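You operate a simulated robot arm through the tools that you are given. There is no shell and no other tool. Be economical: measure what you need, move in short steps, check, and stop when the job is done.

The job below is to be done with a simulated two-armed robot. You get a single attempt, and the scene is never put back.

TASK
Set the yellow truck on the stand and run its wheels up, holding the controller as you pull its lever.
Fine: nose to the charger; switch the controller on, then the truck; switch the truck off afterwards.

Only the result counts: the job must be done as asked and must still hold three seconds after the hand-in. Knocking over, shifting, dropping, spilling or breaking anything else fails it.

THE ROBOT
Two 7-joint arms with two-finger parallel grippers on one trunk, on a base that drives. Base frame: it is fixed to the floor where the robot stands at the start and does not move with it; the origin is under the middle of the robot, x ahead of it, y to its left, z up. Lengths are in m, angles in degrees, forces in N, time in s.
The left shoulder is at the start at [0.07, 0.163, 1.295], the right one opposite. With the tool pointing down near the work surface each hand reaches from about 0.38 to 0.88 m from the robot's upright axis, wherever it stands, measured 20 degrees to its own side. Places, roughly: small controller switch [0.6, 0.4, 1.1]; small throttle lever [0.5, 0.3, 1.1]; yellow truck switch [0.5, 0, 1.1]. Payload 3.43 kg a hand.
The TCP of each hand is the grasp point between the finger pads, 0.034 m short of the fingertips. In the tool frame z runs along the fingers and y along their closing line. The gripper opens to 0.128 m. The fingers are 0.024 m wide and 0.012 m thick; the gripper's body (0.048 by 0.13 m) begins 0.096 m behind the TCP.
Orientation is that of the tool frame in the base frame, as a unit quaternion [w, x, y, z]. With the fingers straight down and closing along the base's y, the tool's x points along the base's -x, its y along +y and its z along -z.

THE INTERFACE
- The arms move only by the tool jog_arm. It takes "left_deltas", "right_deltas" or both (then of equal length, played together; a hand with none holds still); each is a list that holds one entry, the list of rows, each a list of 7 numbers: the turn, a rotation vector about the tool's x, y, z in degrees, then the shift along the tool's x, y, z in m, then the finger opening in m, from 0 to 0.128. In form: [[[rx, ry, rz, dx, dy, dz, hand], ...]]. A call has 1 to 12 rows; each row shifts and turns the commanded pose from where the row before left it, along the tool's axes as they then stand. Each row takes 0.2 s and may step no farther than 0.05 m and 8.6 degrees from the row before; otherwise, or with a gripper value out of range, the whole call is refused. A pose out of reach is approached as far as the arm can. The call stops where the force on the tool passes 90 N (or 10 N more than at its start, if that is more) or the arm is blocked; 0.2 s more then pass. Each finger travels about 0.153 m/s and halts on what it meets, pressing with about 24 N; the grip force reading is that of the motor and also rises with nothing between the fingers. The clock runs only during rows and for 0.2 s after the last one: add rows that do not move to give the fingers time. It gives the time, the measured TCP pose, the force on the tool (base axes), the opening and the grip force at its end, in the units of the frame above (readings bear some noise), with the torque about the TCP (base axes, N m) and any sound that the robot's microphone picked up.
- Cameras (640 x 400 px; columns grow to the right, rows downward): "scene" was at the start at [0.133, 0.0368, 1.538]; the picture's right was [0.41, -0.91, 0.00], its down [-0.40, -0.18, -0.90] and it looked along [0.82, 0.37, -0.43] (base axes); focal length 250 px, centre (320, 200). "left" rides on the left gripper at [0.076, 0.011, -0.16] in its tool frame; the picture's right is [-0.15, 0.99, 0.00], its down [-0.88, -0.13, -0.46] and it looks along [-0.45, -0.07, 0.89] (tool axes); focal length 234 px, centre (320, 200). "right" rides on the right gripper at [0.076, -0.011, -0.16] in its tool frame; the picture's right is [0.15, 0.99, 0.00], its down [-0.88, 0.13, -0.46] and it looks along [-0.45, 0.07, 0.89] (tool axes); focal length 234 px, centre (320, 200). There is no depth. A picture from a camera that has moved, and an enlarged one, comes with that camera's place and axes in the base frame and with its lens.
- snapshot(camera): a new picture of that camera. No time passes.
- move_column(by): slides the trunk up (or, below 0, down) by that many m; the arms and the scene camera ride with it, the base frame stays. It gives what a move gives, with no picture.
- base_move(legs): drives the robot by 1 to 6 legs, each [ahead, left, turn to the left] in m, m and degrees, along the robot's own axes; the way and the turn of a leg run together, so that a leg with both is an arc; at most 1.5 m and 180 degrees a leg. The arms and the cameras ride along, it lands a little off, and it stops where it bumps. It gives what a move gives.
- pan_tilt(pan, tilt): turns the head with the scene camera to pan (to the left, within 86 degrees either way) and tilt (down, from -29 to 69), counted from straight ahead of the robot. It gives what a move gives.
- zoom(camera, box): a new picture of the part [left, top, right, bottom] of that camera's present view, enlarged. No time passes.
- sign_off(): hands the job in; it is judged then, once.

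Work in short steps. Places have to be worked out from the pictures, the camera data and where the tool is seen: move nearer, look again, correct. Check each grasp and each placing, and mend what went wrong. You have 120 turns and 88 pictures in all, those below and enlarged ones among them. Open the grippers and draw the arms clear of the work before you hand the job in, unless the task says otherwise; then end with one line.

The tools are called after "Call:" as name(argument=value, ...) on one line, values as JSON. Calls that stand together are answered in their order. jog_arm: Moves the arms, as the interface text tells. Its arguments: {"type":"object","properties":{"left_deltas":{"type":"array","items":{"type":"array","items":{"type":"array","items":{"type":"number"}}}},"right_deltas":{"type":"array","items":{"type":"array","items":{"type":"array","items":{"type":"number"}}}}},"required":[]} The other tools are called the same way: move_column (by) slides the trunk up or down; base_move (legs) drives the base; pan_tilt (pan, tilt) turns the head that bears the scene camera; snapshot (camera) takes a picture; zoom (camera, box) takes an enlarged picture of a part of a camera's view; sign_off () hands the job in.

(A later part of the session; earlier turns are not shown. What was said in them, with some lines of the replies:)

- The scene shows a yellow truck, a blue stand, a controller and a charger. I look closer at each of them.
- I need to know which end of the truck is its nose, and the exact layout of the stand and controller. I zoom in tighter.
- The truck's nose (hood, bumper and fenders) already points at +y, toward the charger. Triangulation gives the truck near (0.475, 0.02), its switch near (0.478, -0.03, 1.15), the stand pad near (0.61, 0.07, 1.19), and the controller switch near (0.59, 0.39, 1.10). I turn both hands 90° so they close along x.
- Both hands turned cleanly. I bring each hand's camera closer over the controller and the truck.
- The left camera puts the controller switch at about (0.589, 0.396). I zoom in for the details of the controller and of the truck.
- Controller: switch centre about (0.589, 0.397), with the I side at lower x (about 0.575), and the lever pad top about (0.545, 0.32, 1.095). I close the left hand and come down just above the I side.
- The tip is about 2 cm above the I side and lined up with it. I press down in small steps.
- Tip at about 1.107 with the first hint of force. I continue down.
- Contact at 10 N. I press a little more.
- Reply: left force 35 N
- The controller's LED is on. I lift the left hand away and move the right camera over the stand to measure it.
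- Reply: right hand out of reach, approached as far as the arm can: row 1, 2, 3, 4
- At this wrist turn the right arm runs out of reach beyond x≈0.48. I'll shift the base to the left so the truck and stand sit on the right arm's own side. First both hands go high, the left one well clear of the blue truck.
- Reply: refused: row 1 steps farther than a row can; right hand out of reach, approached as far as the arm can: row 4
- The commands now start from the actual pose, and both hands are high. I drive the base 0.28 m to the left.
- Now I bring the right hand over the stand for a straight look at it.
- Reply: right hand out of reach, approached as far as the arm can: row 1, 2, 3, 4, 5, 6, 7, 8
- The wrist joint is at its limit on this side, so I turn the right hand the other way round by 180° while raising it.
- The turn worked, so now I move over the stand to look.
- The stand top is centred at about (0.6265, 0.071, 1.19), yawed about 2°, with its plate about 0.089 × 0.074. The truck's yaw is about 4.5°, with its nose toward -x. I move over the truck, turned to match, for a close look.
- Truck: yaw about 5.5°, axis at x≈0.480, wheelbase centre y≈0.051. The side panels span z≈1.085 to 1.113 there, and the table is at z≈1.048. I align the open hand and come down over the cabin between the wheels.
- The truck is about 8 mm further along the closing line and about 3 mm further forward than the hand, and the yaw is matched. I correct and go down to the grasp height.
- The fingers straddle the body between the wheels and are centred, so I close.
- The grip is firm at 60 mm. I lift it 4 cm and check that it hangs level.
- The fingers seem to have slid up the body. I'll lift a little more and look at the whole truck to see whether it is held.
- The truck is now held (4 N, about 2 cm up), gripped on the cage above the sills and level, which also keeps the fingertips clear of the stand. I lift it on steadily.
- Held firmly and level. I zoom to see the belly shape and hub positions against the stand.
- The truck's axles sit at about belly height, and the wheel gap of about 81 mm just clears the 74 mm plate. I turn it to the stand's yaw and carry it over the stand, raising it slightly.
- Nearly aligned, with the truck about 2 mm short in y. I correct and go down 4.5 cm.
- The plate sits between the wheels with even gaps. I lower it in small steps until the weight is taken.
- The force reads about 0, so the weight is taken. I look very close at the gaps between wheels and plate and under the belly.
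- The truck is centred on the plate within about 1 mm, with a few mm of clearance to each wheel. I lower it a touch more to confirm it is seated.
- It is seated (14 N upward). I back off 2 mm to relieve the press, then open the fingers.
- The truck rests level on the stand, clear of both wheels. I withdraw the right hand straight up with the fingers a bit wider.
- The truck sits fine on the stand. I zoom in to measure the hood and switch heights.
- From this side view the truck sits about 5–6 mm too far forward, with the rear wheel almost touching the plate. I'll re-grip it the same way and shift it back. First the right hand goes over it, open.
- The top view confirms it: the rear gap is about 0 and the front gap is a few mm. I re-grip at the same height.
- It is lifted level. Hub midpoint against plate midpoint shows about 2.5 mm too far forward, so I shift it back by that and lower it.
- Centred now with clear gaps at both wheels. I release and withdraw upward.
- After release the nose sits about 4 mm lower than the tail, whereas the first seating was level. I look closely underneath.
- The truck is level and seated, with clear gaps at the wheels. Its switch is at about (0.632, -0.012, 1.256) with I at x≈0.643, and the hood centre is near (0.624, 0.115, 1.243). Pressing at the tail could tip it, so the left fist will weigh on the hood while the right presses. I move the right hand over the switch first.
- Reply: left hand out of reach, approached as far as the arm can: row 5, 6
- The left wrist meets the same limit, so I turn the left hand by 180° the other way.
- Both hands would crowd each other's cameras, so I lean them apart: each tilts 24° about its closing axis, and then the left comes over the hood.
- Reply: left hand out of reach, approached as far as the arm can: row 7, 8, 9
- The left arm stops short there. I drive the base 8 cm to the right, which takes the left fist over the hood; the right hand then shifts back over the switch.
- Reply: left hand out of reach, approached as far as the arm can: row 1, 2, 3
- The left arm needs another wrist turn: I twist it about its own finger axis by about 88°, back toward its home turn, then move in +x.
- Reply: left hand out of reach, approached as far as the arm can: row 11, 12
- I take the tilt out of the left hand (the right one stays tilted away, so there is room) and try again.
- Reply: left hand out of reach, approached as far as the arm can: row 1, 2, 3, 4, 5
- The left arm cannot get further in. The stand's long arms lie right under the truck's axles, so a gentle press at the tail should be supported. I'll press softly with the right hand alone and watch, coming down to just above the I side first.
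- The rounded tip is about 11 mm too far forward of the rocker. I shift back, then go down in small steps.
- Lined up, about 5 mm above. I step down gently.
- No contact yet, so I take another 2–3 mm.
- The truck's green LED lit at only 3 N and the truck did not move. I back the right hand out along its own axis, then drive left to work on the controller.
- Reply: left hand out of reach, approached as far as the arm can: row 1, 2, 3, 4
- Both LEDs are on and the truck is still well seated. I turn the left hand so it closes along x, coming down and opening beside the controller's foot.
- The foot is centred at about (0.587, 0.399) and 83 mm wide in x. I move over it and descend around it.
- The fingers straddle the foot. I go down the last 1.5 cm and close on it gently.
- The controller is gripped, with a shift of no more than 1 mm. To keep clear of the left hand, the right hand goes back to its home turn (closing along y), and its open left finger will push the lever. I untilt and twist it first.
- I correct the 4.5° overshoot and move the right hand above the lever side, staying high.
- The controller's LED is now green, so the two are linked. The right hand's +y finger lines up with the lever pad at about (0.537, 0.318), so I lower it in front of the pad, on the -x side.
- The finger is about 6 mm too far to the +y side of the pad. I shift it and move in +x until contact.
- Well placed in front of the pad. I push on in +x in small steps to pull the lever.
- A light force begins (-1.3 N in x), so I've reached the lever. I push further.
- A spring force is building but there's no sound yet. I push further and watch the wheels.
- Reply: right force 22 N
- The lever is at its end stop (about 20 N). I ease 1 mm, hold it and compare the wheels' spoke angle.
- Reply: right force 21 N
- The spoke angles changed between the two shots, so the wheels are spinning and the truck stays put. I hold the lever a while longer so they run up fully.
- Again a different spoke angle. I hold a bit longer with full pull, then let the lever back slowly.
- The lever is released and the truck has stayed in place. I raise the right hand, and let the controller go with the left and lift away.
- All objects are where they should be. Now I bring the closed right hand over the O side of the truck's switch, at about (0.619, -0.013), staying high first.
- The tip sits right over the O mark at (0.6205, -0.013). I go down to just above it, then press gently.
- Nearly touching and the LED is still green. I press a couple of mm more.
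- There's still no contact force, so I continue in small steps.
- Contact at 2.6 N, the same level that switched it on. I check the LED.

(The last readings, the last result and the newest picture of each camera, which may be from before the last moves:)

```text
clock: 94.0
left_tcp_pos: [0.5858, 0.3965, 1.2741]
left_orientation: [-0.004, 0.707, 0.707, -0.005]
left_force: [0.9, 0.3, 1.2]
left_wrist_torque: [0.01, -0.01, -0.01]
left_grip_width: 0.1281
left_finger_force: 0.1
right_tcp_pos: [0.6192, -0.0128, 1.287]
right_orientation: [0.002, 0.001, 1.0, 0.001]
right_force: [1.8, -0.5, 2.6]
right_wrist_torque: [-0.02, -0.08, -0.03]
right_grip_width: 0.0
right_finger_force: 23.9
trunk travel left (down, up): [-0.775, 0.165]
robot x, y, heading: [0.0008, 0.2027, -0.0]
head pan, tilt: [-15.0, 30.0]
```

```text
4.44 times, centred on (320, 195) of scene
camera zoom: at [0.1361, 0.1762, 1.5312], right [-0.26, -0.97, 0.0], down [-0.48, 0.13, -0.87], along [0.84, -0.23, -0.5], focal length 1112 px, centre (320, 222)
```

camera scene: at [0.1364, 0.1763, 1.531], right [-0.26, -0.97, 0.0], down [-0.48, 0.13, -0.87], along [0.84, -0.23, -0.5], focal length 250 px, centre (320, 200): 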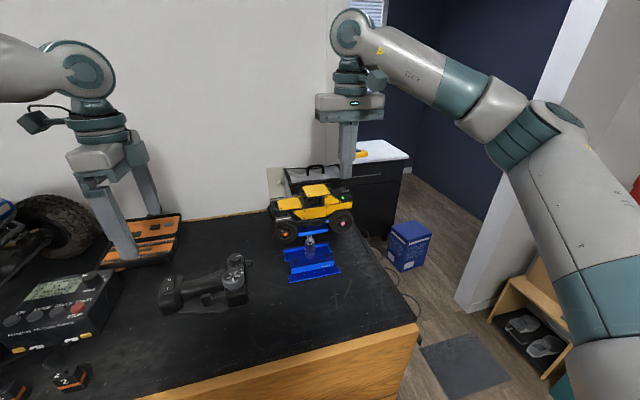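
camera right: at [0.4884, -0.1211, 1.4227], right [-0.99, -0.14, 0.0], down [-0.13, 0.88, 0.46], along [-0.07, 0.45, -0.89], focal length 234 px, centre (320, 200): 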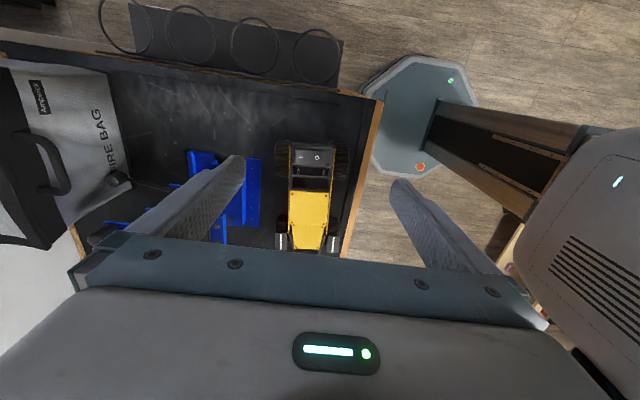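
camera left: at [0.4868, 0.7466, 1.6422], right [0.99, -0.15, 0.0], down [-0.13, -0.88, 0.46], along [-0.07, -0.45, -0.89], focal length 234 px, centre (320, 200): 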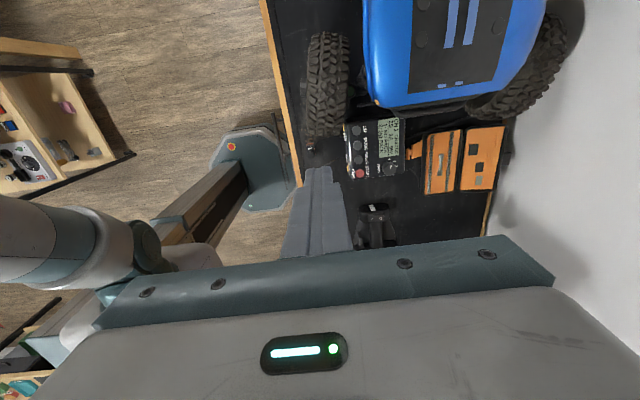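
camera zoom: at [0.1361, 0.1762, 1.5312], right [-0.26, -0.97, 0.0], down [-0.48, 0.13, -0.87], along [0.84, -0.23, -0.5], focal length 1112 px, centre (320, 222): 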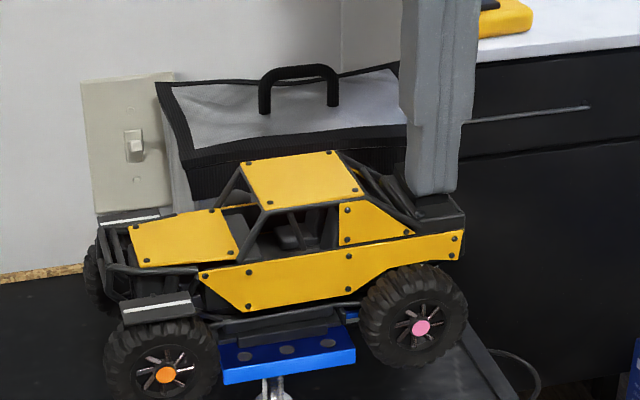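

The LED is off and the truck hasn't moved. I retract the right hand straight up, open both grippers and pull both arms back.

Call:
jog_arm(right_deltas=[[[0, 0, 0, 0, 0, -0.01, 0], [0, 0, 0, 0, 0, -0.03, 0], [0, 0, 0, 0, 0, -0.04, 0], [0, 0, 0, 0, 0, -0.04, 0.05], [0, 0, 0, 0.03, 0, -0.03, 0.1], [0, 0, 0, 0.04, -0.02, 0, 0.1], [0, 0, 0, 0.04, -0.02, 0, 0.1]]], left_deltas=[[[0, 0, 0, 0, 0, -0.03, 0.128], [0, 0, 0, 0, 0, -0.03, 0.128], [0, 0, 0, 0, 0, -0.03, 0.128], [0, 0, 0, 0, -0.02, -0.03, 0.128], [0, 0, 0, 0, -0.03, -0.02, 0.128], [0, 0, 0, 0, -0.03, 0, 0.128], [0, 0, 0, 0, -0.03, 0, 0.128]]])

Call:
snapshot(camera="scene")

Call:
zoom(camera="scene", box=[260, 160, 370, 270])

```text
clock: 95.6
left_tcp_pos: [0.475, 0.3943, 1.4195]
left_orientation: [-0.004, 0.707, 0.707, -0.004]
left_force: [0.1, -0.4, 0.3]
left_wrist_torque: [0.01, -0.03, -0.01]
left_grip_width: 0.1279
left_finger_force: 0.1
right_tcp_pos: [0.5051, -0.0563, 1.4396]
right_orientation: [0.001, 0.001, 1.0, 0.002]
right_force: [-0.9, -0.3, 0.1]
right_wrist_torque: [0.04, -0.03, 0.0]
right_grip_width: 0.0997
right_finger_force: 0.0
trunk travel left (down, up): [-0.775, 0.165]
robot x, y, heading: [0.0017, 0.2038, -0.5]
head pan, tilt: [-15.0, 30.0]
```

```text
7 pictures are left
camera scene: at [0.133, 0.174, 1.5313], right [-0.26, -0.97, 0.0], down [-0.48, 0.13, -0.87], along [0.84, -0.23, -0.5], focal length 250 px, centre (320, 200)
```

scene: 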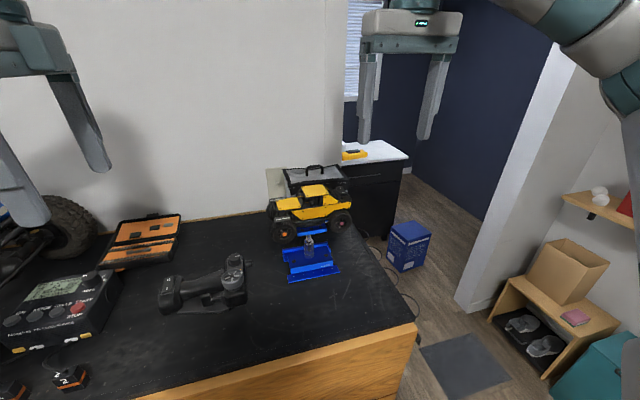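

```text
3.64 times, centred on (315, 215) of scene
camera zoom: at [0.133, 0.174, 1.5313], right [-0.26, -0.97, 0.0], down [-0.48, 0.13, -0.87], along [0.84, -0.23, -0.5], focal length 910 px, centre (338, 146)
```

zoom: 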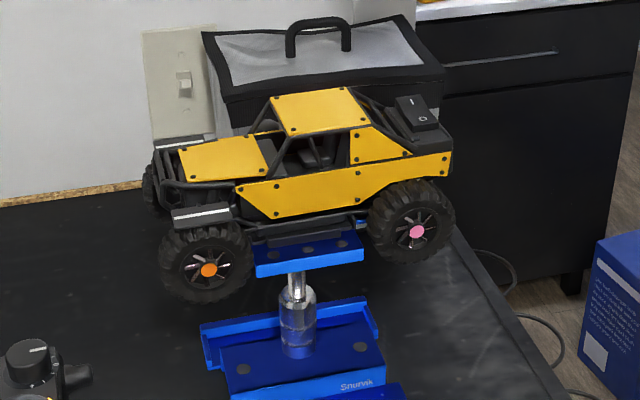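

The truck rests level on the stand with its nose to the charger, switched off and its LED dark. Both arms are clear with grippers open, so I hand in.

Call:
sign_off()

```text
The job is handed in.
```

The yellow truck is on the stand with its nose to the charger. I switched the controller on, then the truck, and ran the wheels up by pulling the lever with the controller held. The truck is now off and the controller is still on; holding it shifted the controller a millimetre or two.
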